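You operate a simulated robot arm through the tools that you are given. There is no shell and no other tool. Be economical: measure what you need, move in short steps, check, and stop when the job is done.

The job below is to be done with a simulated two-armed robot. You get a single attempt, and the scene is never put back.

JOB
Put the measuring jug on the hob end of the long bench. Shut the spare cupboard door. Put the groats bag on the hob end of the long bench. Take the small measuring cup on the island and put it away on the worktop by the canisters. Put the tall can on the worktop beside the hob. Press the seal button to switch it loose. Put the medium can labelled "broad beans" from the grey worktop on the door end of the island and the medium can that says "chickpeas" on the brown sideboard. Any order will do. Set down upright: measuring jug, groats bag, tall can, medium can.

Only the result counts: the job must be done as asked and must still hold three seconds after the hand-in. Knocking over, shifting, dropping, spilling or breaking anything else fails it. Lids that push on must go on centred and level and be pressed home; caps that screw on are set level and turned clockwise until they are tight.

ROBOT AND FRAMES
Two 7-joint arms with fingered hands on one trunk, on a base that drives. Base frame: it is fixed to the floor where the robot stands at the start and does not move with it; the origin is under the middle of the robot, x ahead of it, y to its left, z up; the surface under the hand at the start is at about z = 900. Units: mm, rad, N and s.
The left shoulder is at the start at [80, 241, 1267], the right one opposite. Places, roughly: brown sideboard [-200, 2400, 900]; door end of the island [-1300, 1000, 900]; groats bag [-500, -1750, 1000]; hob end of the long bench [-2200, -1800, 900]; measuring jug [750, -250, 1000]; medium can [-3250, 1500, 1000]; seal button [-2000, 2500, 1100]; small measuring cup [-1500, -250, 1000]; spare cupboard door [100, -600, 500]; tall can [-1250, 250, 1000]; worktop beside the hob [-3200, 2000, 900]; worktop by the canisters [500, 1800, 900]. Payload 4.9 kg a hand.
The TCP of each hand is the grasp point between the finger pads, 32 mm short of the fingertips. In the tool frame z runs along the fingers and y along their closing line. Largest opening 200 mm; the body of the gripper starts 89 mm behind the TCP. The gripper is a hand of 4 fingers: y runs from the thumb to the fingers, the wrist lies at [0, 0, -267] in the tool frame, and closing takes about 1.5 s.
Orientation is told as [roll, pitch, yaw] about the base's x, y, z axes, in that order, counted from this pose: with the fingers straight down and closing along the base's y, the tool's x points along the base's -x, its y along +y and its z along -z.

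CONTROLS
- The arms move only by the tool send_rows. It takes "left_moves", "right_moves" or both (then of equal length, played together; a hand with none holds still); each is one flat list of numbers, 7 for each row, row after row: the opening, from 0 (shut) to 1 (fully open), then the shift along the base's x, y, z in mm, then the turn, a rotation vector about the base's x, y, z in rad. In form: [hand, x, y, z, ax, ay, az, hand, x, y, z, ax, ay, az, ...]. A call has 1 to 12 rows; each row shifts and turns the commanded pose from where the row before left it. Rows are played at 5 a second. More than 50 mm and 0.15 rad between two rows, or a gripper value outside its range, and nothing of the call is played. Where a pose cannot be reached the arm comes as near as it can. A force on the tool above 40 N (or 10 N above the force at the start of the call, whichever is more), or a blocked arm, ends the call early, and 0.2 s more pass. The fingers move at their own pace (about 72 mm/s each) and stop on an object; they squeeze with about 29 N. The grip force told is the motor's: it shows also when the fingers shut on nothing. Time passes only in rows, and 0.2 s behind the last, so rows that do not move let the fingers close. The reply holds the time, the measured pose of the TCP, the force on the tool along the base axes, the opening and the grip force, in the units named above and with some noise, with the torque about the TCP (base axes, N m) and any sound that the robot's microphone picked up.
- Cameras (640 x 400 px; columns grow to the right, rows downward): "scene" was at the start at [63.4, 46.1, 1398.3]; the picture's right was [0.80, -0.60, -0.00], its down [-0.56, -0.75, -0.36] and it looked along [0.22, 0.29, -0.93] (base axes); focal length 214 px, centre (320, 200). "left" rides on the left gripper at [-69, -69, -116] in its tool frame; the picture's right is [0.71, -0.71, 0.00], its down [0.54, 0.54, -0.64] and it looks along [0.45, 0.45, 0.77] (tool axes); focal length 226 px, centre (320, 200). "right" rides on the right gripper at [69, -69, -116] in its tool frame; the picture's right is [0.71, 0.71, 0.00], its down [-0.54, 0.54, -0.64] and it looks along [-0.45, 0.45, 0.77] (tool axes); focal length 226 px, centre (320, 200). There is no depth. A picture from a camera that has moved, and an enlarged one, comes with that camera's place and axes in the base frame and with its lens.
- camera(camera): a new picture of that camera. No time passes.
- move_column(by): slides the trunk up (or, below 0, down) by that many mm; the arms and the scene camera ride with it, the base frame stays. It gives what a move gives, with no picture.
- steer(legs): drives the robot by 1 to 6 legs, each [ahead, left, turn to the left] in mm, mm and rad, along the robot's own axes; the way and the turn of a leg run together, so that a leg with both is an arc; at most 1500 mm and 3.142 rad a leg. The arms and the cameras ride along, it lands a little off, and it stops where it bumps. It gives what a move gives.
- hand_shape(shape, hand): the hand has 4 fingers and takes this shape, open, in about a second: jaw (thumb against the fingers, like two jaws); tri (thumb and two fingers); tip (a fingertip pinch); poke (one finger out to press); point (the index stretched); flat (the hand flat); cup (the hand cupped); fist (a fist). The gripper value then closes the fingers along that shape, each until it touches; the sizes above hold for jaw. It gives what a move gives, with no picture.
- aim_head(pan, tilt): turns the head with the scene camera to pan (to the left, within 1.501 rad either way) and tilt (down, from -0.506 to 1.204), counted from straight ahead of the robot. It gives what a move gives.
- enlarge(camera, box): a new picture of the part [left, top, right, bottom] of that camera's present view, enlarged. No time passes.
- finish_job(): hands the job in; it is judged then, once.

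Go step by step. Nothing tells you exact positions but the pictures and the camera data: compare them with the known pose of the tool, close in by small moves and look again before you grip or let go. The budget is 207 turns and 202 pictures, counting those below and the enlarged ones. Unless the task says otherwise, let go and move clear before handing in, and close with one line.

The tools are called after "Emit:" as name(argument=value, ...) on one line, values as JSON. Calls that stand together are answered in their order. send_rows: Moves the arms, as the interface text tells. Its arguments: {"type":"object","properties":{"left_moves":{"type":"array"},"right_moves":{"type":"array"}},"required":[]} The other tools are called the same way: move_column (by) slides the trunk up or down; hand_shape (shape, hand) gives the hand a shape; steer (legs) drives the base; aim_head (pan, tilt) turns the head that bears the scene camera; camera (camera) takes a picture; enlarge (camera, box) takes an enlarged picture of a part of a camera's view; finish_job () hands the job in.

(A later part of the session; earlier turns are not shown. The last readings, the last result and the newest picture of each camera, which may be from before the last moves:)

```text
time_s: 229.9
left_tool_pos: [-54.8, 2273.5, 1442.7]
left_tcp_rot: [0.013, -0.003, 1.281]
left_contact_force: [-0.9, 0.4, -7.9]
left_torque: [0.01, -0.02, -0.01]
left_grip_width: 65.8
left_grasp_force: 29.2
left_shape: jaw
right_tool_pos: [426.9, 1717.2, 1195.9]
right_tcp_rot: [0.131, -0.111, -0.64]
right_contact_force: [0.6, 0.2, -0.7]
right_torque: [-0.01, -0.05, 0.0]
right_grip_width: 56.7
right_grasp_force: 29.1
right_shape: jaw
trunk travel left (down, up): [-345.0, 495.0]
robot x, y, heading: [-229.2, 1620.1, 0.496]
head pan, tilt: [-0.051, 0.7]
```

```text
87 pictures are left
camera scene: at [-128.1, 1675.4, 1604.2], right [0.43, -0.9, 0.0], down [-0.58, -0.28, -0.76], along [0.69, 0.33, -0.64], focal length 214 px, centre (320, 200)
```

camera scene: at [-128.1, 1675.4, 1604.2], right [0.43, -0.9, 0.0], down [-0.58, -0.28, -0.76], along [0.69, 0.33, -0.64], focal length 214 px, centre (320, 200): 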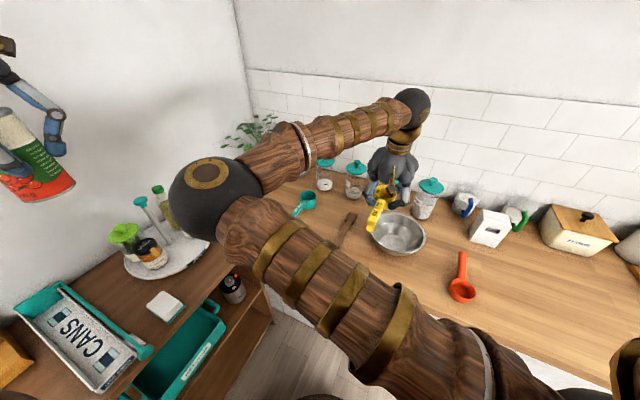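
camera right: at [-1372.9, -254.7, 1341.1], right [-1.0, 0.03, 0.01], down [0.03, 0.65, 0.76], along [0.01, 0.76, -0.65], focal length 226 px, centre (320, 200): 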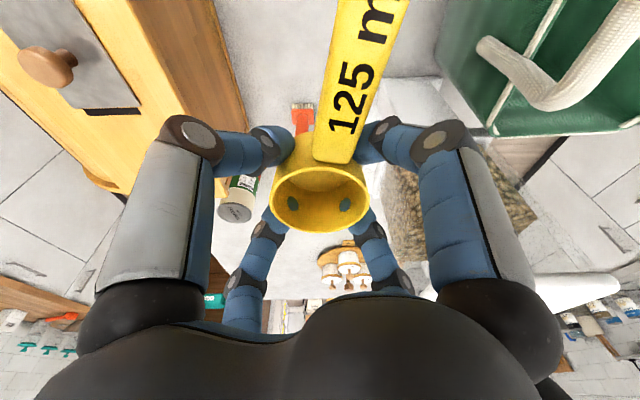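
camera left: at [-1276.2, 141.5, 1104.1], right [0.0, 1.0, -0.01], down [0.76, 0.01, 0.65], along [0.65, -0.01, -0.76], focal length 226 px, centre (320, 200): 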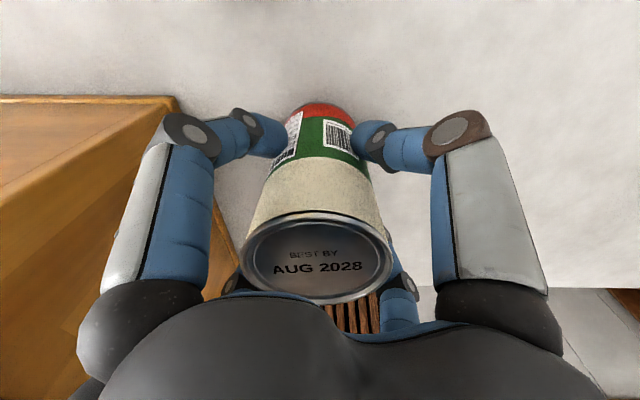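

Emit:
send_rows(right_moves=[0.1, 9, 45, 0, 0, 0, 0, 0.1, 9, 45, 0, 0, 0, 0, 0.1, 9, 45, 0, 0, 0, 0, 0.1, 9, 45, 0, 0, 0, 0, 0.1, 9, 45, 0, 0, 0, 0, 0.1, 5, 20, 0, 0, 0, 0, 0.1, 0, 0, 0, 0, 0, 0])

Emit:
camera(camera="scene")

Emit:
camera(camera="right")

```text
time_s: 231.5
left_tool_pos: [-56.5, 2273.3, 1443.4]
left_tcp_rot: [0.013, -0.002, 1.282]
left_contact_force: [-1.1, 1.5, -8.2]
left_torque: [-0.03, -0.02, -0.03]
left_grip_width: 66.0
left_grasp_force: 29.1
left_shape: jaw
right_tool_pos: [479.2, 1958.6, 1193.8]
right_tcp_rot: [0.129, -0.109, -0.64]
right_contact_force: [-0.1, -0.3, -0.8]
right_torque: [-0.02, -0.01, 0.0]
right_grip_width: 56.4
right_grasp_force: 28.7
right_shape: jaw
trunk travel left (down, up): [-345.0, 495.0]
robot x, y, heading: [-233.0, 1621.1, 0.496]
head pan, tilt: [-0.051, 0.7]
```

```text
86 pictures are left
camera scene: at [-128.0, 1674.4, 1604.2], right [0.43, -0.9, 0.0], down [-0.58, -0.28, -0.76], along [0.69, 0.33, -0.64], focal length 214 px, centre (320, 200)
```

scene: 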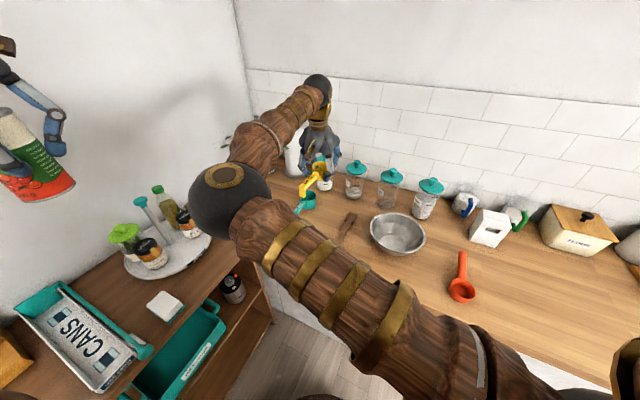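

```text
85 pictures are left
camera right: at [364.4, 1941.1, 1291.3], right [-0.15, 0.99, 0.01], down [0.64, 0.09, 0.76], along [0.75, 0.13, -0.65], focal length 226 px, centre (320, 200)
```

right: 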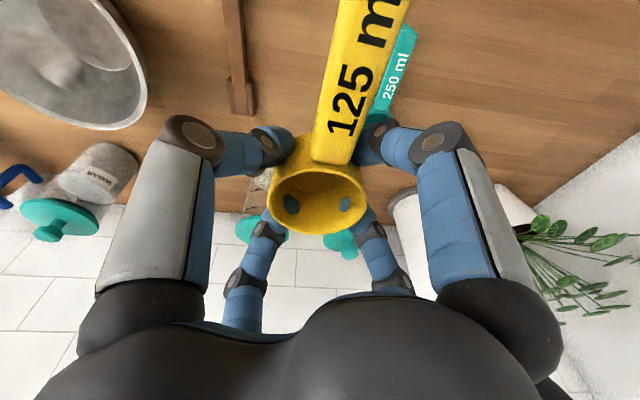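

The spot below is free (the teal one is 250 ml, ours 125 ml — the small one). I lower.

Emit:
send_rows(right_moves=[0.1, 0, 0, -45, 0, 0, 0, 0.1, 0, 0, -45, 0, 0, 0, 0.1, 0, 0, -45, 0, 0, 0, 0.1, 0, 0, -45, 0, 0, 0, 0.1, 0, 0, -35, 0, 0, 0, 0.1, 0, 0, 0, 0, 0, 0])

Emit:
camera(camera="right")

Emit:
camera(camera="scene")

```text
time_s: 232.9
left_tool_pos: [-56.2, 2274.1, 1443.0]
left_tcp_rot: [0.015, -0.002, 1.283]
left_contact_force: [-0.3, -0.3, -7.0]
left_torque: [-0.02, -0.03, -0.02]
left_grip_width: 65.8
left_grasp_force: 29.3
left_shape: jaw
right_tool_pos: [477.1, 1959.6, 975.6]
right_tcp_rot: [0.132, -0.111, -0.639]
right_contact_force: [0.3, 0.3, -0.7]
right_torque: [-0.03, -0.02, -0.01]
right_grip_width: 56.3
right_grasp_force: 28.8
right_shape: jaw
trunk travel left (down, up): [-345.0, 495.0]
robot x, y, heading: [-226.5, 1620.3, 0.496]
head pan, tilt: [-0.051, 0.7]
```

```text
84 pictures are left
camera right: at [362.8, 1940.6, 1073.1], right [-0.15, 0.99, 0.01], down [0.64, 0.09, 0.76], along [0.75, 0.13, -0.65], focal length 226 px, centre (320, 200)
```

right: 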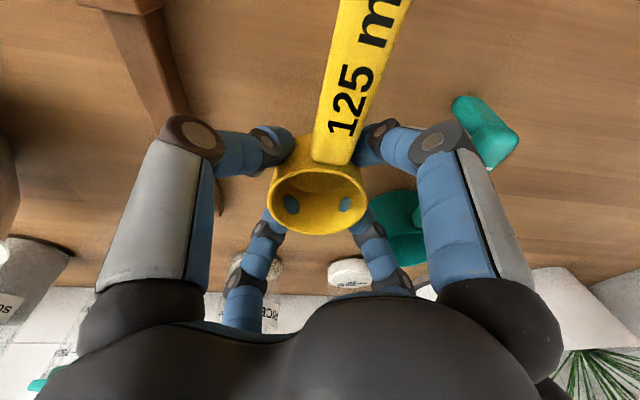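

```text
83 pictures are left
camera scene: at [-128.3, 1674.5, 1604.3], right [0.43, -0.9, 0.0], down [-0.58, -0.28, -0.76], along [0.69, 0.33, -0.64], focal length 214 px, centre (320, 200)
```

scene: 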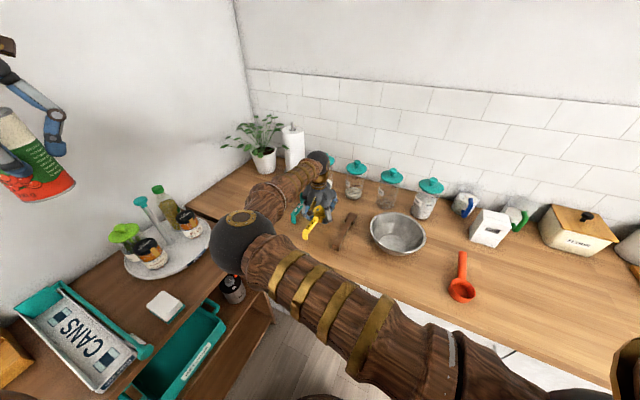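

Clear on both sides. I set it down.

Emit:
send_rows(right_moves=[0.1, 0, 0, -20, 0, 0, 0, 0.1, 0, 0, -8, 0, 0, 0, 0.1, 0, 0, -3, 0, 0, 0, 0.1, 0, 0, -2, 0, 0, 0, 0.1, 0, 0, 0, 0, 0, 0])

```text
time_s: 234.1
left_tool_pos: [-56.6, 2275.2, 1443.5]
left_tcp_rot: [0.013, 0.0, 1.283]
left_contact_force: [0.2, -1.0, -7.2]
left_torque: [-0.01, 0.02, 0.03]
left_grip_width: 65.7
left_grasp_force: 29.3
left_shape: jaw
right_tool_pos: [478.1, 1959.8, 944.9]
right_tcp_rot: [0.128, -0.108, -0.64]
right_contact_force: [0.3, 0.6, 1.4]
right_torque: [0.01, 0.19, 0.05]
right_grip_width: 56.5
right_grasp_force: 29.5
right_shape: jaw
trunk travel left (down, up): [-345.0, 495.0]
robot x, y, heading: [-231.2, 1622.9, 0.497]
head pan, tilt: [-0.051, 0.7]
```

Contact felt. I open a little and rise.

Emit:
send_rows(right_moves=[0.35, 0, 0, 0, 0, 0, 0, 0.45, 0, 0, 0, 0, 0, 0, 0.45, 0, 0, 0, 0, 0, 0, 0.45, 0, 0, 0, 0, 0, 0])

Emit:
camera(camera="right")

Emit:
send_rows(right_moves=[0.45, 0, 0, 20, 0, 0, 0, 0.45, 0, 0, 35, 0, 0, 0, 0.45, 0, 0, 45, 0, 0, 0, 0.45, 0, 0, 45, 0, 0, 0, 0.6, 0, 0, 45, 0, 0, 0, 0.6, 0, 0, 45, 0, 0, 0, 0.6, -9, -45, 0, 0, 0, 0, 0.6, -9, -45, 0, 0, 0, 0, 0.6, -9, -45, 0, 0, 0, 0, 1, -9, -45, 0, 0, 0, 0, 1, -9, -45, 0, 0, 0, 0, 1, -9, -45, 0, 0, 0, 0])

Emit:
camera(camera="scene")

```text
time_s: 235.1
left_tool_pos: [-54.7, 2274.6, 1443.5]
left_tcp_rot: [0.015, -0.002, 1.283]
left_contact_force: [-0.5, 1.1, -7.1]
left_torque: [0.0, 0.01, -0.01]
left_grip_width: 65.8
left_grasp_force: 28.7
left_shape: jaw
right_tool_pos: [478.1, 1959.8, 943.9]
right_tcp_rot: [0.127, -0.108, -0.64]
right_contact_force: [-0.3, -0.1, -0.3]
right_torque: [-0.03, 0.01, 0.0]
right_grip_width: 89.4
right_grasp_force: 0.0
right_shape: jaw
trunk travel left (down, up): [-345.0, 495.0]
robot x, y, heading: [-230.8, 1619.8, 0.495]
head pan, tilt: [-0.051, 0.7]
```

```text
82 pictures are left
camera right: at [364.1, 1941.5, 1041.8], right [-0.15, 0.99, 0.01], down [0.64, 0.09, 0.76], along [0.75, 0.13, -0.65], focal length 226 px, centre (320, 200)
```

right: 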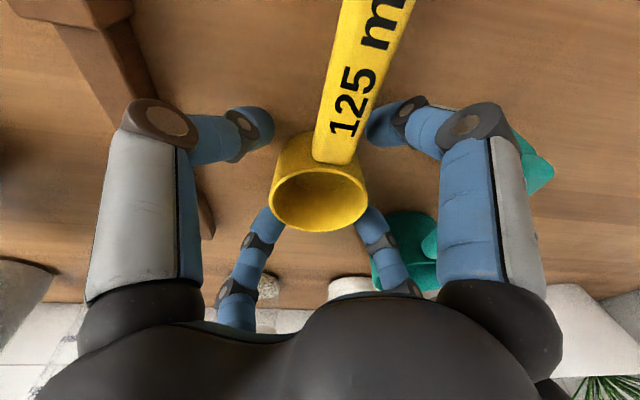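

```text
time_s: 237.7
left_tool_pos: [-53.9, 2272.9, 1444.1]
left_tcp_rot: [0.016, -0.005, 1.282]
left_contact_force: [-0.7, -0.1, -6.5]
left_torque: [0.0, 0.0, -0.03]
left_grip_width: 65.9
left_grasp_force: 28.8
left_shape: jaw
right_tool_pos: [425.6, 1687.1, 1182.5]
right_tcp_rot: [0.131, -0.108, -0.639]
right_contact_force: [0.0, -0.5, 0.1]
right_torque: [0.04, 0.0, 0.0]
right_grip_width: 199.7
right_grasp_force: 0.1
right_shape: jaw
trunk travel left (down, up): [-345.0, 495.0]
robot x, y, heading: [-232.3, 1619.2, 0.494]
head pan, tilt: [-0.051, 0.7]
```

```text
81 pictures are left
camera scene: at [-127.2, 1673.3, 1604.2], right [0.43, -0.9, 0.0], down [-0.58, -0.28, -0.76], along [0.69, 0.33, -0.64], focal length 214 px, centre (320, 200)
```

scene: 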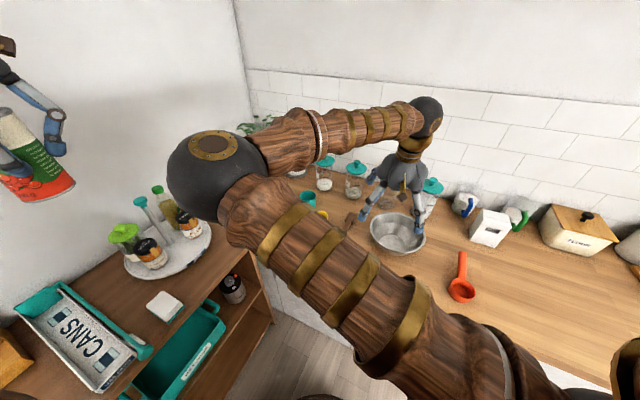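

The cup stands by the canisters. I withdraw the right hand, then turn away towards the hob side.

Emit:
send_rows(right_moves=[1, -9, -45, 0, 0, 0, 0, 1, -9, -45, 0, 0, 0, 0, 1, -9, -45, 0, 0, 0, 0, 1, -9, -45, 0, 0, 0, 0, 1, -9, -45, 0, 0, 0, 0, 1, -9, -45, 0, 0, 0, 0, 1, -9, -45, 20, 0, 0, 0])

Emit:
camera(camera="scene")

Emit:
steer(legs=[[-119, -220, 0], [0, 0, -1.8], [0, 0, -1.83]])

Emit:
aim_head(pan=-0.4, tilt=0.3)

Emit:
camera(camera="scene")

```text
time_s: 239.3
left_tool_pos: [-55.3, 2272.6, 1445.6]
left_tcp_rot: [0.015, -0.004, 1.282]
left_contact_force: [0.7, -0.4, -7.3]
left_torque: [0.04, 0.01, 0.02]
left_grip_width: 65.8
left_grasp_force: 29.2
left_shape: jaw
right_tool_pos: [362.7, 1374.1, 1199.5]
right_tcp_rot: [0.132, -0.108, -0.64]
right_contact_force: [0.4, 0.1, -0.4]
right_torque: [0.02, 0.05, 0.0]
right_grip_width: 200.1
right_grasp_force: 0.1
right_shape: jaw
trunk travel left (down, up): [-345.0, 495.0]
robot x, y, heading: [-229.6, 1622.7, 0.498]
head pan, tilt: [-0.051, 0.7]
```

```text
80 pictures are left
camera scene: at [-127.4, 1671.9, 1604.2], right [0.43, -0.9, 0.0], down [-0.58, -0.28, -0.76], along [0.69, 0.33, -0.64], focal length 214 px, centre (320, 200)
```

scene: 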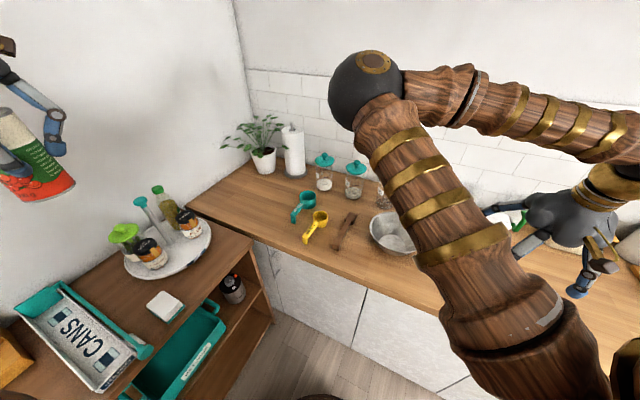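

```text
time_s: 249.9
left_tool_pos: [-688.7, 873.8, 1443.9]
left_tcp_rot: [0.014, -0.002, -2.339]
left_contact_force: [-0.1, -0.8, -7.2]
left_torque: [0.0, 0.0, -0.02]
left_grip_width: 65.7
left_grasp_force: 28.7
left_shape: jaw
right_tool_pos: [-644.8, 1863.0, 1200.9]
right_tcp_rot: [0.129, -0.109, 2.022]
right_contact_force: [-0.3, -0.8, -0.4]
right_torque: [0.03, -0.02, 0.01]
right_grip_width: 200.2
right_grasp_force: 0.0
right_shape: jaw
trunk travel left (down, up): [-345.0, 495.0]
robot x, y, heading: [-229.6, 1375.4, -3.125]
head pan, tilt: [-0.051, 0.7]
```

```text
time_s: 250.7
left_tool_pos: [-689.6, 874.5, 1443.3]
left_tcp_rot: [0.014, -0.001, -2.34]
left_contact_force: [0.0, 0.7, -8.0]
left_torque: [-0.03, 0.01, -0.02]
left_grip_width: 65.4
left_grasp_force: 29.3
left_shape: jaw
right_tool_pos: [-645.9, 1863.2, 1202.2]
right_tcp_rot: [0.129, -0.108, 2.023]
right_contact_force: [0.6, 0.1, 0.5]
right_torque: [-0.02, 0.0, -0.01]
right_grip_width: 199.8
right_grasp_force: 0.1
right_shape: jaw
trunk travel left (down, up): [-345.0, 495.0]
robot x, y, heading: [-232.3, 1374.2, -3.124]
head pan, tilt: [-0.4, 0.3]
```

```text
79 pictures are left
camera scene: at [-350.1, 1407.1, 1640.2], right [0.37, 0.93, 0.0], down [0.28, -0.11, -0.95], along [-0.89, 0.36, -0.3], focal length 214 px, centre (320, 200)
```

scene: 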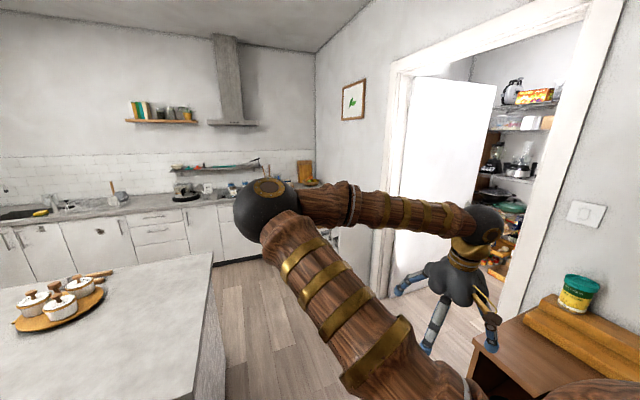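

Now I tuck the right hand, shift right to clear the island corner (y ≈ 1200) and drive towards the hob corner.

Emit:
send_rows(right_moves=[1, 0, -42, 0, 0, 0, 0, 1, 0, -42, 0, 0, 0, 0, 1, 0, -42, 0, 0, 0, 0, 1, 0, -42, 0, 0, 0, 0, 1, 0, -42, 0, 0, 0, 0])

Emit:
steer(legs=[[0, -270, 0], [1400, 0, 0]])

Emit:
aim_head(pan=-0.1, tilt=0.35)

Emit:
camera(camera="scene")

Emit:
aim_head(pan=-0.9, tilt=0.4)

Emit:
camera(camera="scene")

```text
time_s: 251.9
left_tool_pos: [-688.2, 871.5, 1442.0]
left_tcp_rot: [0.013, -0.001, -2.338]
left_contact_force: [-0.3, 0.1, -7.4]
left_torque: [0.05, 0.02, -0.01]
left_grip_width: 65.6
left_grasp_force: 29.2
left_shape: jaw
right_tool_pos: [-651.7, 1652.1, 1207.6]
right_tcp_rot: [0.127, -0.111, 2.024]
right_contact_force: [-0.2, -0.9, 0.2]
right_torque: [0.08, 0.0, -0.04]
right_grip_width: 199.8
right_grasp_force: 0.1
right_shape: jaw
right hand out of reach, approached as far as the arm can: row 5
trunk travel left (down, up): [-345.0, 495.0]
robot x, y, heading: [-233.6, 1372.0, -3.126]
head pan, tilt: [-0.4, 0.3]
```

```text
time_s: 260.5
left_tool_pos: [-2105.5, 1133.8, 1443.4]
left_tcp_rot: [0.013, -0.003, -2.344]
left_contact_force: [0.2, 0.9, -7.5]
left_torque: [0.02, 0.02, 0.01]
left_grip_width: 65.3
left_grasp_force: 28.8
left_shape: jaw
right_tool_pos: [-2062.0, 1914.2, 1206.5]
right_tcp_rot: [0.128, -0.109, 2.015]
right_contact_force: [-0.2, 0.0, -0.2]
right_torque: [0.01, 0.01, 0.0]
right_grip_width: 199.6
right_grasp_force: 0.0
right_shape: jaw
trunk travel left (down, up): [-345.0, 495.0]
robot x, y, heading: [-1643.7, 1630.7, -3.131]
head pan, tilt: [-0.4, 0.3]
```

```text
time_s: 261.3
left_tool_pos: [-2104.9, 1134.9, 1442.3]
left_tcp_rot: [0.014, -0.001, -2.347]
left_contact_force: [0.1, -0.1, -7.3]
left_torque: [0.01, -0.03, 0.02]
left_grip_width: 65.4
left_grasp_force: 28.7
left_shape: jaw
right_tool_pos: [-2063.6, 1915.3, 1206.8]
right_tcp_rot: [0.127, -0.108, 2.015]
right_contact_force: [0.0, -0.6, 0.2]
right_torque: [0.0, 0.0, -0.03]
right_grip_width: 200.1
right_grasp_force: 0.1
right_shape: jaw
trunk travel left (down, up): [-345.0, 495.0]
robot x, y, heading: [-1642.6, 1624.3, -3.138]
head pan, tilt: [-0.099, 0.351]
```

```text
78 pictures are left
camera scene: at [-1768.8, 1637.6, 1635.6], right [0.09, 1.0, 0.0], down [0.34, -0.03, -0.94], along [-0.93, 0.09, -0.34], focal length 214 px, centre (320, 200)
```

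scene: 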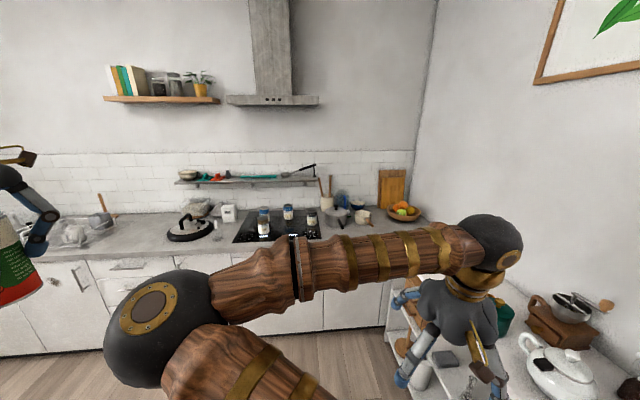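

```text
time_s: 262.4
left_tool_pos: [-2105.3, 1135.1, 1442.3]
left_tcp_rot: [0.014, -0.004, -2.347]
left_contact_force: [-0.3, 0.9, -7.6]
left_torque: [-0.01, 0.0, 0.01]
left_grip_width: 65.8
left_grasp_force: 29.5
left_shape: jaw
right_tool_pos: [-2061.7, 1915.7, 1206.3]
right_tcp_rot: [0.128, -0.105, 2.014]
right_contact_force: [-0.4, 0.0, 0.1]
right_torque: [0.01, -0.01, 0.0]
right_grip_width: 200.0
right_grasp_force: 0.1
right_shape: jaw
trunk travel left (down, up): [-345.0, 495.0]
robot x, y, heading: [-1644.7, 1629.1, -3.134]
head pan, tilt: [-0.901, 0.4]
```

```text
77 pictures are left
camera scene: at [-1734.0, 1701.0, 1631.1], right [0.78, 0.63, 0.0], down [0.24, -0.3, -0.92], along [-0.58, 0.72, -0.39], focal length 214 px, centre (320, 200)
```

scene: 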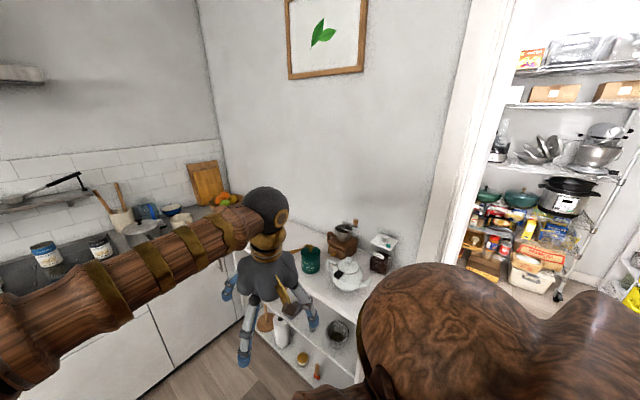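

Cans stand on/near the hob. I enlarge both areas: the cans, and the shelf with the possible seal button.

Emit:
enlarge(camera="scene", box=[280, 190, 440, 320])

Emit:
aim_head(pan=-0.1, tilt=0.35)

Emit:
enlarge(camera="scene", box=[210, 160, 430, 270])

Emit:
enlarge(camera="scene", box=[20, 170, 240, 280])

```text
3.08 times, centred on (360, 255) of scene
camera zoom: at [-1734.0, 1701.0, 1631.1], right [0.78, 0.63, 0.0], down [0.24, -0.3, -0.92], along [-0.58, 0.72, -0.39], focal length 660 px, centre (197, 31)
```

zoom: 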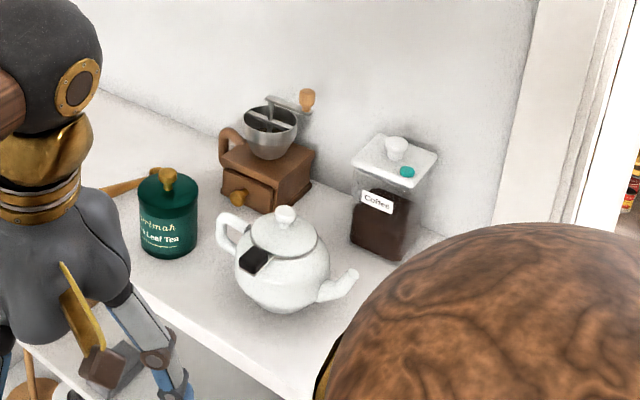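

```text
time_s: 263.5
left_tool_pos: [-2105.4, 1133.4, 1443.9]
left_tcp_rot: [0.015, -0.003, -2.347]
left_contact_force: [-0.1, 0.1, -7.9]
left_torque: [0.02, -0.02, 0.02]
left_grip_width: 65.5
left_grasp_force: 29.4
left_shape: jaw
right_tool_pos: [-2062.2, 1914.4, 1205.7]
right_tcp_rot: [0.126, -0.107, 2.014]
right_contact_force: [-0.4, -0.2, 0.4]
right_torque: [0.0, 0.0, -0.02]
right_grip_width: 199.9
right_grasp_force: 0.1
right_shape: jaw
trunk travel left (down, up): [-345.0, 495.0]
robot x, y, heading: [-1643.2, 1626.9, -3.134]
head pan, tilt: [-0.099, 0.351]
```

```text
2.91 times, centred on (320, 215) of scene
camera zoom: at [-1768.5, 1637.6, 1635.6], right [0.09, 1.0, 0.0], down [0.34, -0.03, -0.94], along [-0.93, 0.09, -0.34], focal length 624 px, centre (320, 156)
```

zoom: 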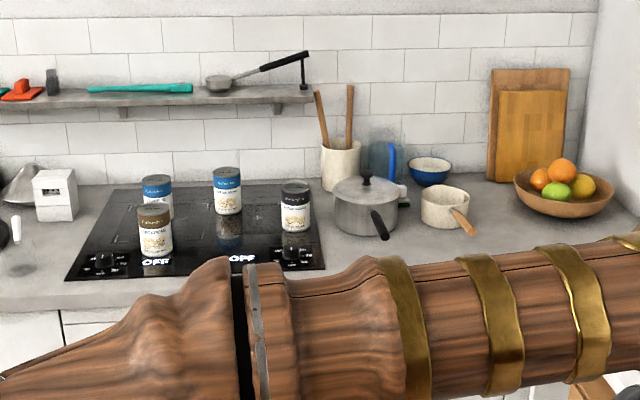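

```text
2.91 times, centred on (130, 225) of scene
camera zoom: at [-1768.5, 1637.6, 1635.6], right [0.09, 1.0, 0.0], down [0.34, -0.03, -0.94], along [-0.93, 0.09, -0.34], focal length 624 px, centre (873, 127)
```

zoom: 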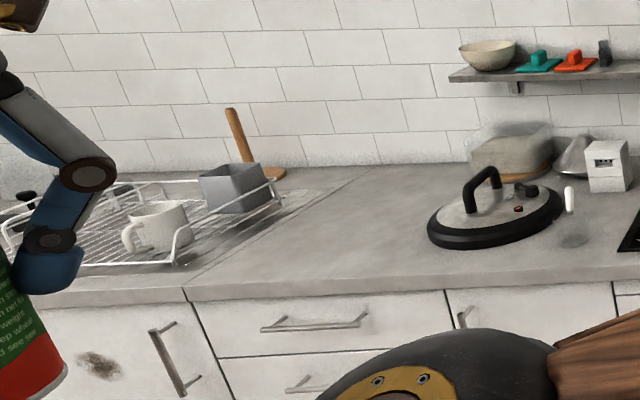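

The seal button is the teal knob on the coffee jar lid, ≈[-1989, 2478, 1100]. The worktop right of the hob is free at about [-3030, 2050]; I place the tall can there: turn to the right and approach.

Emit:
steer(legs=[[0, 0, -0.95], [379, 635, 0]])

Emit:
aim_head(pan=0.3, tilt=0.55)

Emit:
camera(camera="scene")

```text
time_s: 270.1
left_tool_pos: [-3053.6, 1691.3, 1443.9]
left_tcp_rot: [0.015, -0.002, 2.956]
left_contact_force: [0.6, -1.3, -7.0]
left_torque: [0.0, 0.0, -0.02]
left_grip_width: 65.6
left_grasp_force: 29.5
left_shape: jaw
right_tool_pos: [-2380.9, 2089.3, 1207.0]
right_tcp_rot: [0.129, -0.107, 1.033]
right_contact_force: [-0.6, 0.3, -0.3]
right_torque: [-0.03, 0.03, 0.01]
right_grip_width: 200.0
right_grasp_force: 0.2
right_shape: jaw
trunk travel left (down, up): [-345.0, 495.0]
robot x, y, heading: [-2385.0, 1582.3, 2.167]
head pan, tilt: [-0.099, 0.351]
```

```text
time_s: 270.9
left_tool_pos: [-3054.5, 1689.3, 1442.7]
left_tcp_rot: [0.015, -0.002, 2.954]
left_contact_force: [0.1, 0.2, -7.7]
left_torque: [-0.02, -0.05, 0.03]
left_grip_width: 65.3
left_grasp_force: 28.9
left_shape: jaw
right_tool_pos: [-2382.8, 2088.4, 1206.5]
right_tcp_rot: [0.126, -0.108, 1.034]
right_contact_force: [0.4, 0.3, 0.8]
right_torque: [0.0, 0.01, -0.02]
right_grip_width: 199.8
right_grasp_force: 0.0
right_shape: jaw
trunk travel left (down, up): [-345.0, 495.0]
robot x, y, heading: [-2386.7, 1581.6, 2.165]
head pan, tilt: [0.3, 0.55]
```

```text
73 pictures are left
camera scene: at [-2476.5, 1664.1, 1617.3], right [0.62, 0.78, 0.0], down [0.41, -0.33, -0.85], along [-0.67, 0.53, -0.52], focal length 214 px, centre (320, 200)
```

scene: 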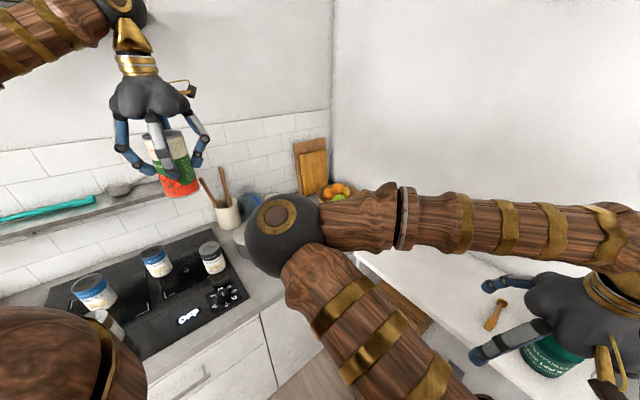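

The right elbow hides the target; I move the left hand over it and check with its own camera.

Emit:
send_rows(left_moves=[0.2, 3, 45, 0, 0, 0, 0, 0.2, 3, 45, 0, 0, 0, 0, 0.2, 3, 45, 0, 0, 0, 0, 0.2, 3, 45, 0, 0, 0, 0, 0.2, 3, 45, 0, 0, 0, 0, 0.2, 3, 45, 0, 0, 0, 0, 0.2, 3, 45, 0, 0, 0, 0, 0.2, 3, 45, 0, 0, 0, 0])

Emit:
camera(camera="left")

Emit:
camera(camera="scene")

```text
time_s: 272.7
left_tool_pos: [-3030.2, 2056.1, 1440.2]
left_tcp_rot: [0.018, -0.001, 2.955]
left_contact_force: [0.2, 0.4, -7.6]
left_torque: [-0.03, -0.05, 0.0]
left_grip_width: 65.3
left_grasp_force: 29.4
left_shape: jaw
right_tool_pos: [-2381.2, 2092.4, 1204.8]
right_tcp_rot: [0.126, -0.105, 1.034]
right_contact_force: [0.3, -0.5, -0.9]
right_torque: [-0.06, 0.01, -0.01]
right_grip_width: 200.0
right_grasp_force: 0.0
right_shape: jaw
trunk travel left (down, up): [-345.0, 495.0]
robot x, y, heading: [-2387.0, 1579.9, 2.164]
head pan, tilt: [0.3, 0.55]
```

```text
72 pictures are left
camera left: at [-3084.2, 2138.9, 1556.1], right [0.83, 0.56, -0.01], down [0.44, -0.62, 0.65], along [0.36, -0.54, -0.76], focal length 226 px, centre (320, 200)
```

left: 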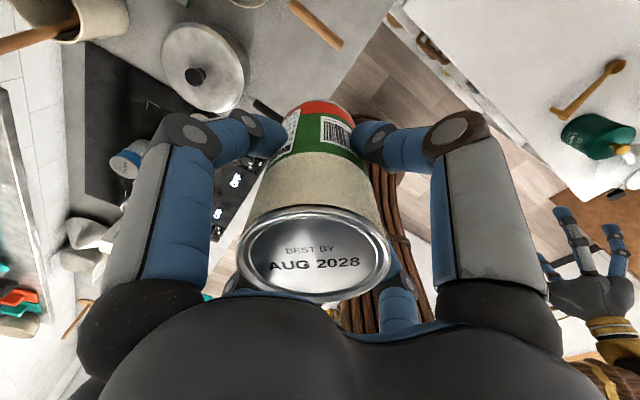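

```text
71 pictures are left
camera scene: at [-2475.1, 1669.2, 1617.1], right [0.62, 0.78, 0.0], down [0.41, -0.33, -0.85], along [-0.67, 0.53, -0.52], focal length 214 px, centre (320, 200)
```

scene: 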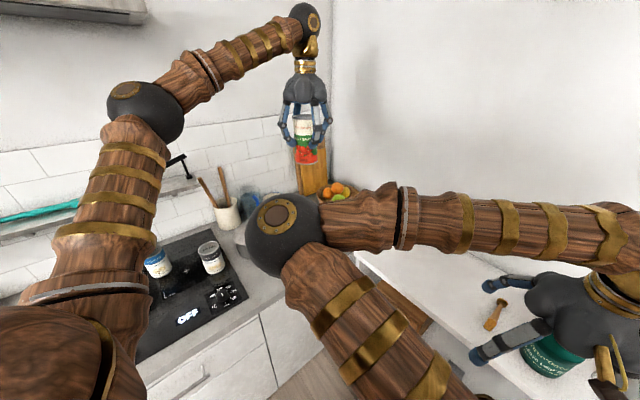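

The saucepan handle end is near [-3008, 2102], so I shift to [-3030, 1985] and descend partway.

Emit:
send_rows(left_moves=[0.2, 0, -36, 0, 0, 0, 0, 0.2, 0, -35, 0, 0, 0, 0, 0.2, 0, 0, -45, 0, 0, 0, 0.2, 0, 0, -45, 0, 0, 0, 0.2, 0, 0, -45, 0, 0, 0, 0.2, 0, 0, -45, 0, 0, 0, 0.2, 0, 0, -45, 0, 0, 0, 0.2, 0, 0, -45, 0, 0, 0, 0.2, 0, 0, 0, 0, 0, 0])

Emit:
camera(camera="left")

Emit:
camera(camera="scene")

```text
time_s: 274.7
left_tool_pos: [-3030.9, 1981.0, 1172.0]
left_tcp_rot: [0.015, -0.003, 2.955]
left_contact_force: [0.2, -0.4, -6.6]
left_torque: [0.02, 0.0, 0.0]
left_grip_width: 65.5
left_grasp_force: 29.1
left_shape: jaw
right_tool_pos: [-2381.3, 2088.4, 1206.9]
right_tcp_rot: [0.127, -0.106, 1.034]
right_contact_force: [0.2, -1.2, 0.4]
right_torque: [-0.01, 0.0, -0.02]
right_grip_width: 200.0
right_grasp_force: 0.0
right_shape: jaw
trunk travel left (down, up): [-345.0, 495.0]
robot x, y, heading: [-2388.0, 1583.4, 2.162]
head pan, tilt: [0.3, 0.55]
```

```text
70 pictures are left
camera left: at [-3084.8, 2062.7, 1287.7], right [0.83, 0.56, -0.01], down [0.43, -0.62, 0.65], along [0.36, -0.54, -0.76], focal length 226 px, centre (320, 200)
```

left: 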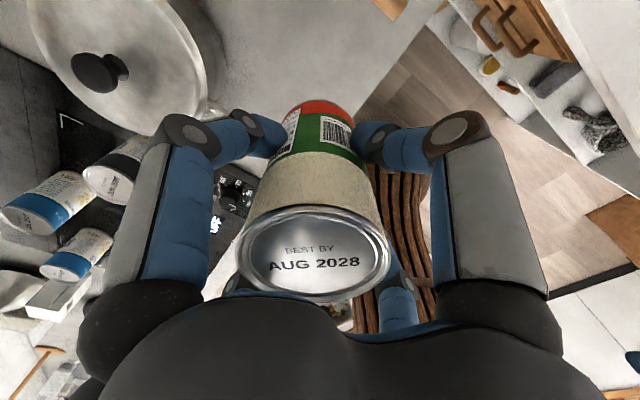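

```text
69 pictures are left
camera scene: at [-2475.4, 1664.6, 1617.4], right [0.62, 0.78, 0.0], down [0.41, -0.33, -0.85], along [-0.67, 0.53, -0.52], focal length 214 px, centre (320, 200)
```

scene: 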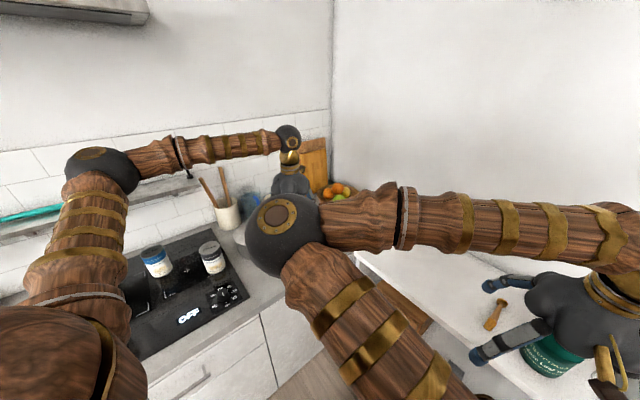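

Edge at x ≈ -2966; I shift to [-3050, 2000] and continue down.

Emit:
send_rows(left_moves=[0.2, -19, 19, -20, 0, 0, 0, 0.2, 0, 0, -40, 0, 0, 0, 0.2, 0, 0, -40, 0, 0, 0, 0.2, 0, 0, -35, 0, 0, 0, 0.2, 0, 0, -25, 0, 0, 0, 0.2, 0, 0, 0, 0, 0, 0])

Emit:
camera(camera="left")

```text
time_s: 276.1
left_tool_pos: [-3050.7, 1998.6, 1010.7]
left_tcp_rot: [0.016, -0.003, 2.955]
left_contact_force: [-0.3, 0.2, -7.6]
left_torque: [-0.01, 0.01, 0.02]
left_grip_width: 65.4
left_grasp_force: 29.3
left_shape: jaw
right_tool_pos: [-2380.9, 2087.5, 1206.1]
right_tcp_rot: [0.128, -0.106, 1.033]
right_contact_force: [0.8, -0.1, -0.1]
right_torque: [-0.01, 0.01, 0.0]
right_grip_width: 199.8
right_grasp_force: 0.0
right_shape: jaw
trunk travel left (down, up): [-345.0, 495.0]
robot x, y, heading: [-2389.9, 1582.6, 2.169]
head pan, tilt: [0.3, 0.55]
```

```text
68 pictures are left
camera left: at [-3103.8, 2081.2, 1127.8], right [0.83, 0.56, -0.01], down [0.44, -0.62, 0.65], along [0.36, -0.54, -0.76], focal length 226 px, centre (320, 200)
```

left: 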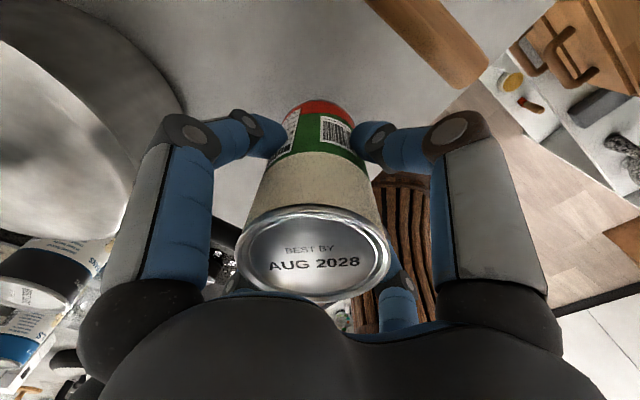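

Clear. Set it down.

Emit:
send_rows(left_moves=[0.2, 0, 0, -14, 0, 0, 0, 0.2, 0, 0, -4, 0, 0, 0, 0.2, 0, 0, -3, 0, 0, 0, 0.2, 0, 0, -2, 0, 0, 0, 0.2, 0, 0, 0, 0, 0, 0])

```text
time_s: 277.3
left_tool_pos: [-3050.0, 1998.0, 989.0]
left_tcp_rot: [0.014, -0.001, 2.955]
left_contact_force: [0.1, 0.2, -6.8]
left_torque: [-0.02, 0.01, 0.0]
left_grip_width: 65.4
left_grasp_force: 28.4
left_shape: jaw
right_tool_pos: [-2382.2, 2088.6, 1206.4]
right_tcp_rot: [0.128, -0.107, 1.033]
right_contact_force: [-0.1, -0.8, -0.9]
right_torque: [0.02, -0.01, 0.0]
right_grip_width: 199.8
right_grasp_force: 0.1
right_shape: jaw
trunk travel left (down, up): [-345.0, 495.0]
robot x, y, heading: [-2384.5, 1579.6, 2.167]
head pan, tilt: [0.3, 0.55]
```

Emit:
send_rows(left_moves=[0.2, 0, 0, -2, 0, 0, 0, 0.2, 0, 0, -1.5, 0, 0, 0, 0.2, 0, 0, 0, 0, 0, 0])

```text
time_s: 278.1
left_tool_pos: [-3047.9, 1999.3, 987.7]
left_tcp_rot: [0.014, -0.005, 2.955]
left_contact_force: [-2.0, 0.3, 9.1]
left_torque: [0.14, 0.22, 0.0]
left_grip_width: 65.6
left_grasp_force: 28.7
left_shape: jaw
right_tool_pos: [-2382.1, 2088.2, 1207.1]
right_tcp_rot: [0.127, -0.107, 1.033]
right_contact_force: [0.6, -0.8, 0.3]
right_torque: [-0.02, -0.02, 0.01]
right_grip_width: 199.7
right_grasp_force: 0.1
right_shape: jaw
trunk travel left (down, up): [-345.0, 495.0]
robot x, y, heading: [-2386.8, 1584.2, 2.168]
head pan, tilt: [0.3, 0.55]
```

Contact. Release, then rise straight up.

Emit:
send_rows(left_moves=[0.4, 0, 0, 1, 0, 0, 0, 0.5, 0, 0, 0, 0, 0, 0, 0.5, 0, 0, 0, 0, 0, 0, 0.5, 0, 0, 0, 0, 0, 0, 0.5, 0, 0, 30, 0, 0, 0, 0.5, 0, 0, 40, 0, 0, 0, 0.5, 0, 0, 45, 0, 0, 0, 0.5, 0, 0, 45, 0, 0, 0, 0.5, 0, 0, 45, 0, 0, 0, 0.5, 0, 0, 45, 0, 0, 0])

Emit:
camera(camera="left")

```text
time_s: 280.3
left_tool_pos: [-3048.5, 1997.8, 1238.3]
left_tcp_rot: [0.013, -0.003, 2.955]
left_contact_force: [0.7, -1.2, -0.4]
left_torque: [-0.02, 0.05, 0.0]
left_grip_width: 99.4
left_grasp_force: 0.1
left_shape: jaw
right_tool_pos: [-2381.8, 2087.9, 1206.5]
right_tcp_rot: [0.129, -0.107, 1.033]
right_contact_force: [0.3, 0.2, 0.1]
right_torque: [0.02, 0.05, -0.02]
right_grip_width: 200.0
right_grasp_force: 0.0
right_shape: jaw
trunk travel left (down, up): [-345.0, 495.0]
robot x, y, heading: [-2387.0, 1580.0, 2.165]
head pan, tilt: [0.3, 0.55]
```

```text
67 pictures are left
camera left: at [-3102.0, 2079.3, 1353.8], right [0.83, 0.56, -0.01], down [0.44, -0.62, 0.65], along [0.36, -0.54, -0.76], focal length 226 px, centre (320, 200)
```

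left: 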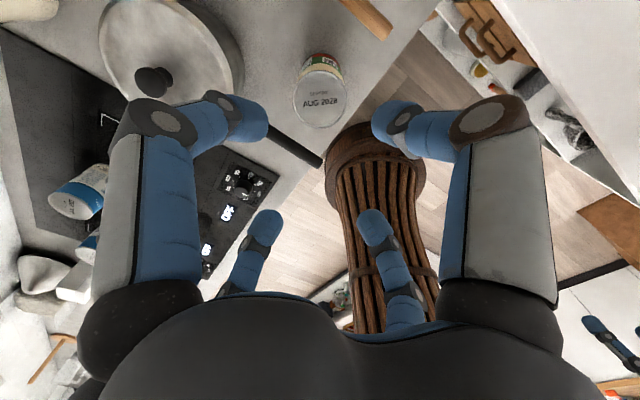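

The tall can stands beside the hob. Next, read the labels of the cans on the hob: raise the left hand and enlarge.

Emit:
send_rows(left_moves=[1, 10, 0, 45, 0, 0, 0, 1, 20, 0, 45, 0, 0, 0, 1, 30, -10, 35, 0, 0, 0, 1, 40, -20, 20, 0, 0, 0, 1, 40, -25, 0, 0, 0, 0, 1, 40, -25, 0, 0, 0, 0, 1, 40, -25, 0, 0, 0, 0, 1, 40, -25, 0, 0, 0, 0])

Emit:
aim_head(pan=0.6, tilt=0.6)

Emit:
camera(camera="scene")

```text
time_s: 282.1
left_tool_pos: [-2789.6, 1864.7, 1384.9]
left_tcp_rot: [0.015, -0.004, 2.954]
left_contact_force: [-0.2, 0.0, -0.2]
left_torque: [0.01, 0.07, -0.01]
left_grip_width: 199.9
left_grasp_force: 0.1
left_shape: jaw
right_tool_pos: [-2380.1, 2086.7, 1206.8]
right_tcp_rot: [0.129, -0.106, 1.033]
right_contact_force: [0.8, 0.6, -0.6]
right_torque: [0.01, 0.04, 0.05]
right_grip_width: 200.1
right_grasp_force: 0.1
right_shape: jaw
trunk travel left (down, up): [-345.0, 495.0]
robot x, y, heading: [-2388.0, 1581.0, 2.165]
head pan, tilt: [0.3, 0.55]
```

```text
time_s: 282.9
left_tool_pos: [-2790.3, 1866.7, 1383.7]
left_tcp_rot: [0.013, -0.002, 2.954]
left_contact_force: [-0.8, 1.1, -0.5]
left_torque: [-0.03, 0.02, -0.01]
left_grip_width: 199.9
left_grasp_force: 0.1
left_shape: jaw
right_tool_pos: [-2381.6, 2087.9, 1205.6]
right_tcp_rot: [0.127, -0.107, 1.034]
right_contact_force: [0.1, 0.7, 0.5]
right_torque: [0.03, -0.01, 0.06]
right_grip_width: 199.9
right_grasp_force: 0.0
right_shape: jaw
trunk travel left (down, up): [-345.0, 495.0]
robot x, y, heading: [-2391.6, 1578.7, 2.169]
head pan, tilt: [0.6, 0.6]
```

```text
66 pictures are left
camera scene: at [-2487.7, 1640.6, 1612.8], right [0.37, 0.93, 0.0], down [0.53, -0.21, -0.82], along [-0.77, 0.3, -0.57], focal length 214 px, centre (320, 200)
```

scene: 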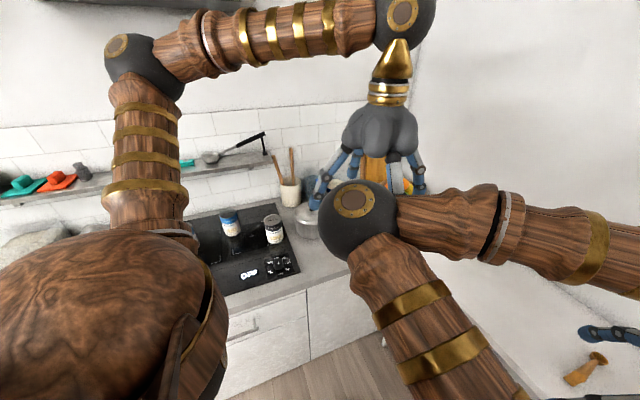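

While here I do the seal button: turn to face the shelf and approach with the right hand in "poke" shape.

Emit:
steer(legs=[[0, 0, -0.597], [150, -268, 0]])

Emit:
hand_shape(shape="poke", hand="right")

Emit:
aim_head(pan=-0.1, tilt=0.6)

Emit:
camera(camera="scene")

Emit:
camera(camera="right")

```text
time_s: 286.6
left_tool_pos: [-2292.8, 2193.5, 1384.6]
left_tcp_rot: [0.013, -0.003, 2.36]
left_contact_force: [0.9, 0.5, 0.6]
left_torque: [0.03, -0.01, 0.0]
left_grip_width: 199.8
left_grasp_force: 0.0
left_shape: jaw
right_tool_pos: [-1828.8, 2148.7, 1207.1]
right_tcp_rot: [0.127, -0.107, 0.44]
right_contact_force: [0.4, 0.5, -0.1]
right_torque: [0.01, 0.0, -0.03]
right_grip_width: 199.6
right_grasp_force: 0.1
right_shape: jaw
trunk travel left (down, up): [-345.0, 495.0]
robot x, y, heading: [-2114.4, 1734.0, 1.574]
head pan, tilt: [0.6, 0.6]
```

```text
time_s: 287.5
left_tool_pos: [-2290.3, 2194.6, 1383.9]
left_tcp_rot: [0.016, -0.004, 2.362]
left_contact_force: [0.8, -0.2, 0.6]
left_torque: [0.03, 0.01, -0.01]
left_grip_width: 200.0
left_grasp_force: 0.1
left_shape: jaw
right_tool_pos: [-1827.2, 2148.5, 1207.6]
right_tcp_rot: [0.126, -0.107, 0.44]
right_contact_force: [0.8, 0.0, -0.3]
right_torque: [-0.02, 0.01, 0.01]
right_grip_width: 0.0
right_grasp_force: 0.1
right_shape: poke
trunk travel left (down, up): [-345.0, 495.0]
robot x, y, heading: [-2116.6, 1731.4, 1.577]
head pan, tilt: [0.6, 0.6]
```

```text
time_s: 288.6
left_tool_pos: [-2289.5, 2194.0, 1384.3]
left_tcp_rot: [0.015, -0.003, 2.362]
left_contact_force: [-0.3, -0.4, -0.5]
left_torque: [-0.01, 0.0, 0.02]
left_grip_width: 200.1
left_grasp_force: 0.1
left_shape: jaw
right_tool_pos: [-1828.8, 2149.6, 1207.6]
right_tcp_rot: [0.127, -0.105, 0.441]
right_contact_force: [-0.4, 0.1, -0.5]
right_torque: [0.01, -0.01, -0.02]
right_grip_width: 0.1
right_grasp_force: 0.1
right_shape: poke
trunk travel left (down, up): [-345.0, 495.0]
robot x, y, heading: [-2116.5, 1732.6, 1.577]
head pan, tilt: [-0.099, 0.6]
```

```text
65 pictures are left
camera scene: at [-2108.4, 1852.2, 1612.9], right [1.0, -0.1, 0.0], down [-0.05, -0.56, -0.82], along [0.08, 0.82, -0.57], focal length 214 px, centre (320, 200)
```

scene: 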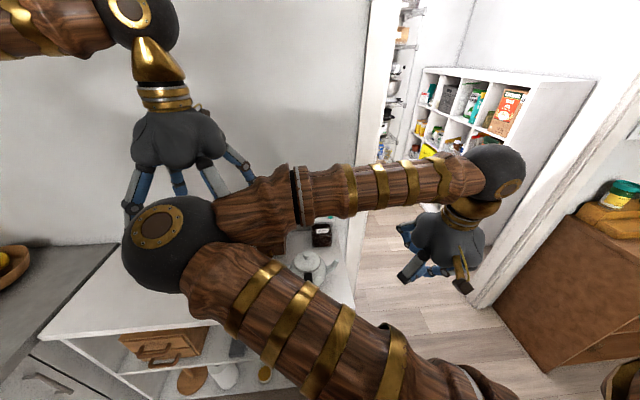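

```text
64 pictures are left
camera right: at [-1865.2, 2040.5, 1304.5], right [-0.94, 0.33, 0.01], down [0.23, 0.61, 0.76], along [0.24, 0.72, -0.65], focal length 226 px, centre (320, 200)
```

right: 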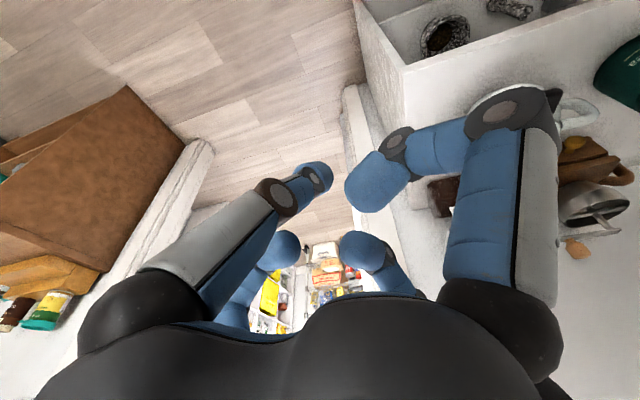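

Emit:
enlarge(camera="scene", box=[260, 190, 380, 300])

```text
3.64 times, centred on (320, 245) of scene
camera zoom: at [-2108.4, 1852.2, 1612.9], right [1.0, -0.1, 0.0], down [-0.05, -0.56, -0.82], along [0.08, 0.82, -0.57], focal length 780 px, centre (320, 36)
```

zoom: 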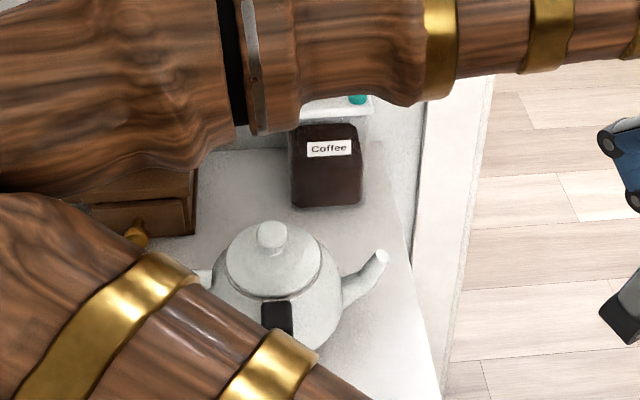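

Triangulated button: ≈[-2002, 2517, 1068]. The left hand hovers near the right elbow, so I move it left first and bring the right hand nearer.

Emit:
send_rows(left_moves=[1, -45, -10, 10, 0, 0, 0, 1, -45, -10, 10, 0, 0, 0, 1, -45, -10, 10, 0, 0, 0, 1, -45, -10, 10, 0, 0, 0, 1, -45, -10, 10, 0, 0, 0])

Emit:
send_rows(right_moves=[0, -22, 36, 3, 0, 0, 0, 0, -22, 36, 3, 0, 0, 0, 0, -22, 36, 3, 0, 0, 0, 0, -22, 36, 3, 0, 0, 0, 0, -22, 36, 3, 0, 0, 0, 0, -22, 36, 3, 0, 0, 0, 0, -22, 36, 3, 0, 0, 0, 0, -20, 36, 3, 0, 0, 0])

Emit:
camera(camera="right")

Emit:
camera(camera="scene")

```text
time_s: 289.8
left_tool_pos: [-2515.2, 2143.0, 1432.6]
left_tcp_rot: [0.012, -0.004, 2.362]
left_contact_force: [0.6, 0.2, -0.1]
left_torque: [0.03, -0.03, -0.02]
left_grip_width: 199.9
left_grasp_force: 0.0
left_shape: jaw
right_tool_pos: [-1830.2, 2144.8, 1207.2]
right_tcp_rot: [0.129, -0.108, 0.44]
right_contact_force: [-0.4, 0.5, -0.2]
right_torque: [0.02, 0.0, -0.01]
right_grip_width: 0.0
right_grasp_force: 0.1
right_shape: poke
trunk travel left (down, up): [-345.0, 495.0]
robot x, y, heading: [-2117.8, 1733.7, 1.577]
head pan, tilt: [-0.099, 0.6]
```

```text
time_s: 291.6
left_tool_pos: [-2513.4, 2146.3, 1433.2]
left_tcp_rot: [0.015, -0.002, 2.362]
left_contact_force: [0.5, 0.8, 0.0]
left_torque: [0.0, -0.04, 0.02]
left_grip_width: 200.0
left_grasp_force: 0.1
left_shape: jaw
right_tool_pos: [-2001.4, 2440.8, 1228.4]
right_tcp_rot: [0.129, -0.107, 0.44]
right_contact_force: [0.3, -0.2, 1.2]
right_torque: [0.02, 0.01, -0.01]
right_grip_width: 0.0
right_grasp_force: 0.1
right_shape: poke
trunk travel left (down, up): [-345.0, 495.0]
robot x, y, heading: [-2116.5, 1733.3, 1.576]
head pan, tilt: [-0.099, 0.6]
```

```text
62 pictures are left
camera right: at [-2039.0, 2332.4, 1326.4], right [-0.94, 0.33, 0.01], down [0.23, 0.61, 0.76], along [0.24, 0.72, -0.65], focal length 226 px, centre (320, 200)
```

right: 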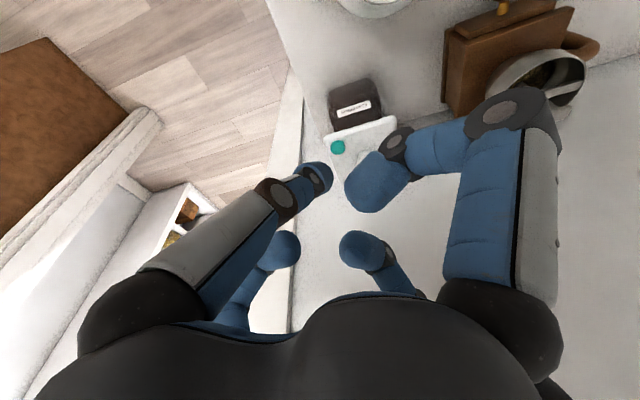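

```text
61 pictures are left
camera scene: at [-2108.9, 1853.4, 1612.7], right [1.0, -0.1, 0.0], down [-0.05, -0.56, -0.82], along [0.08, 0.82, -0.57], focal length 214 px, centre (320, 200)
```

scene: 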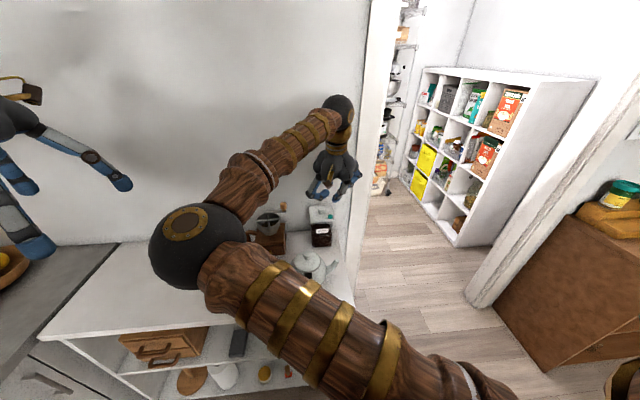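

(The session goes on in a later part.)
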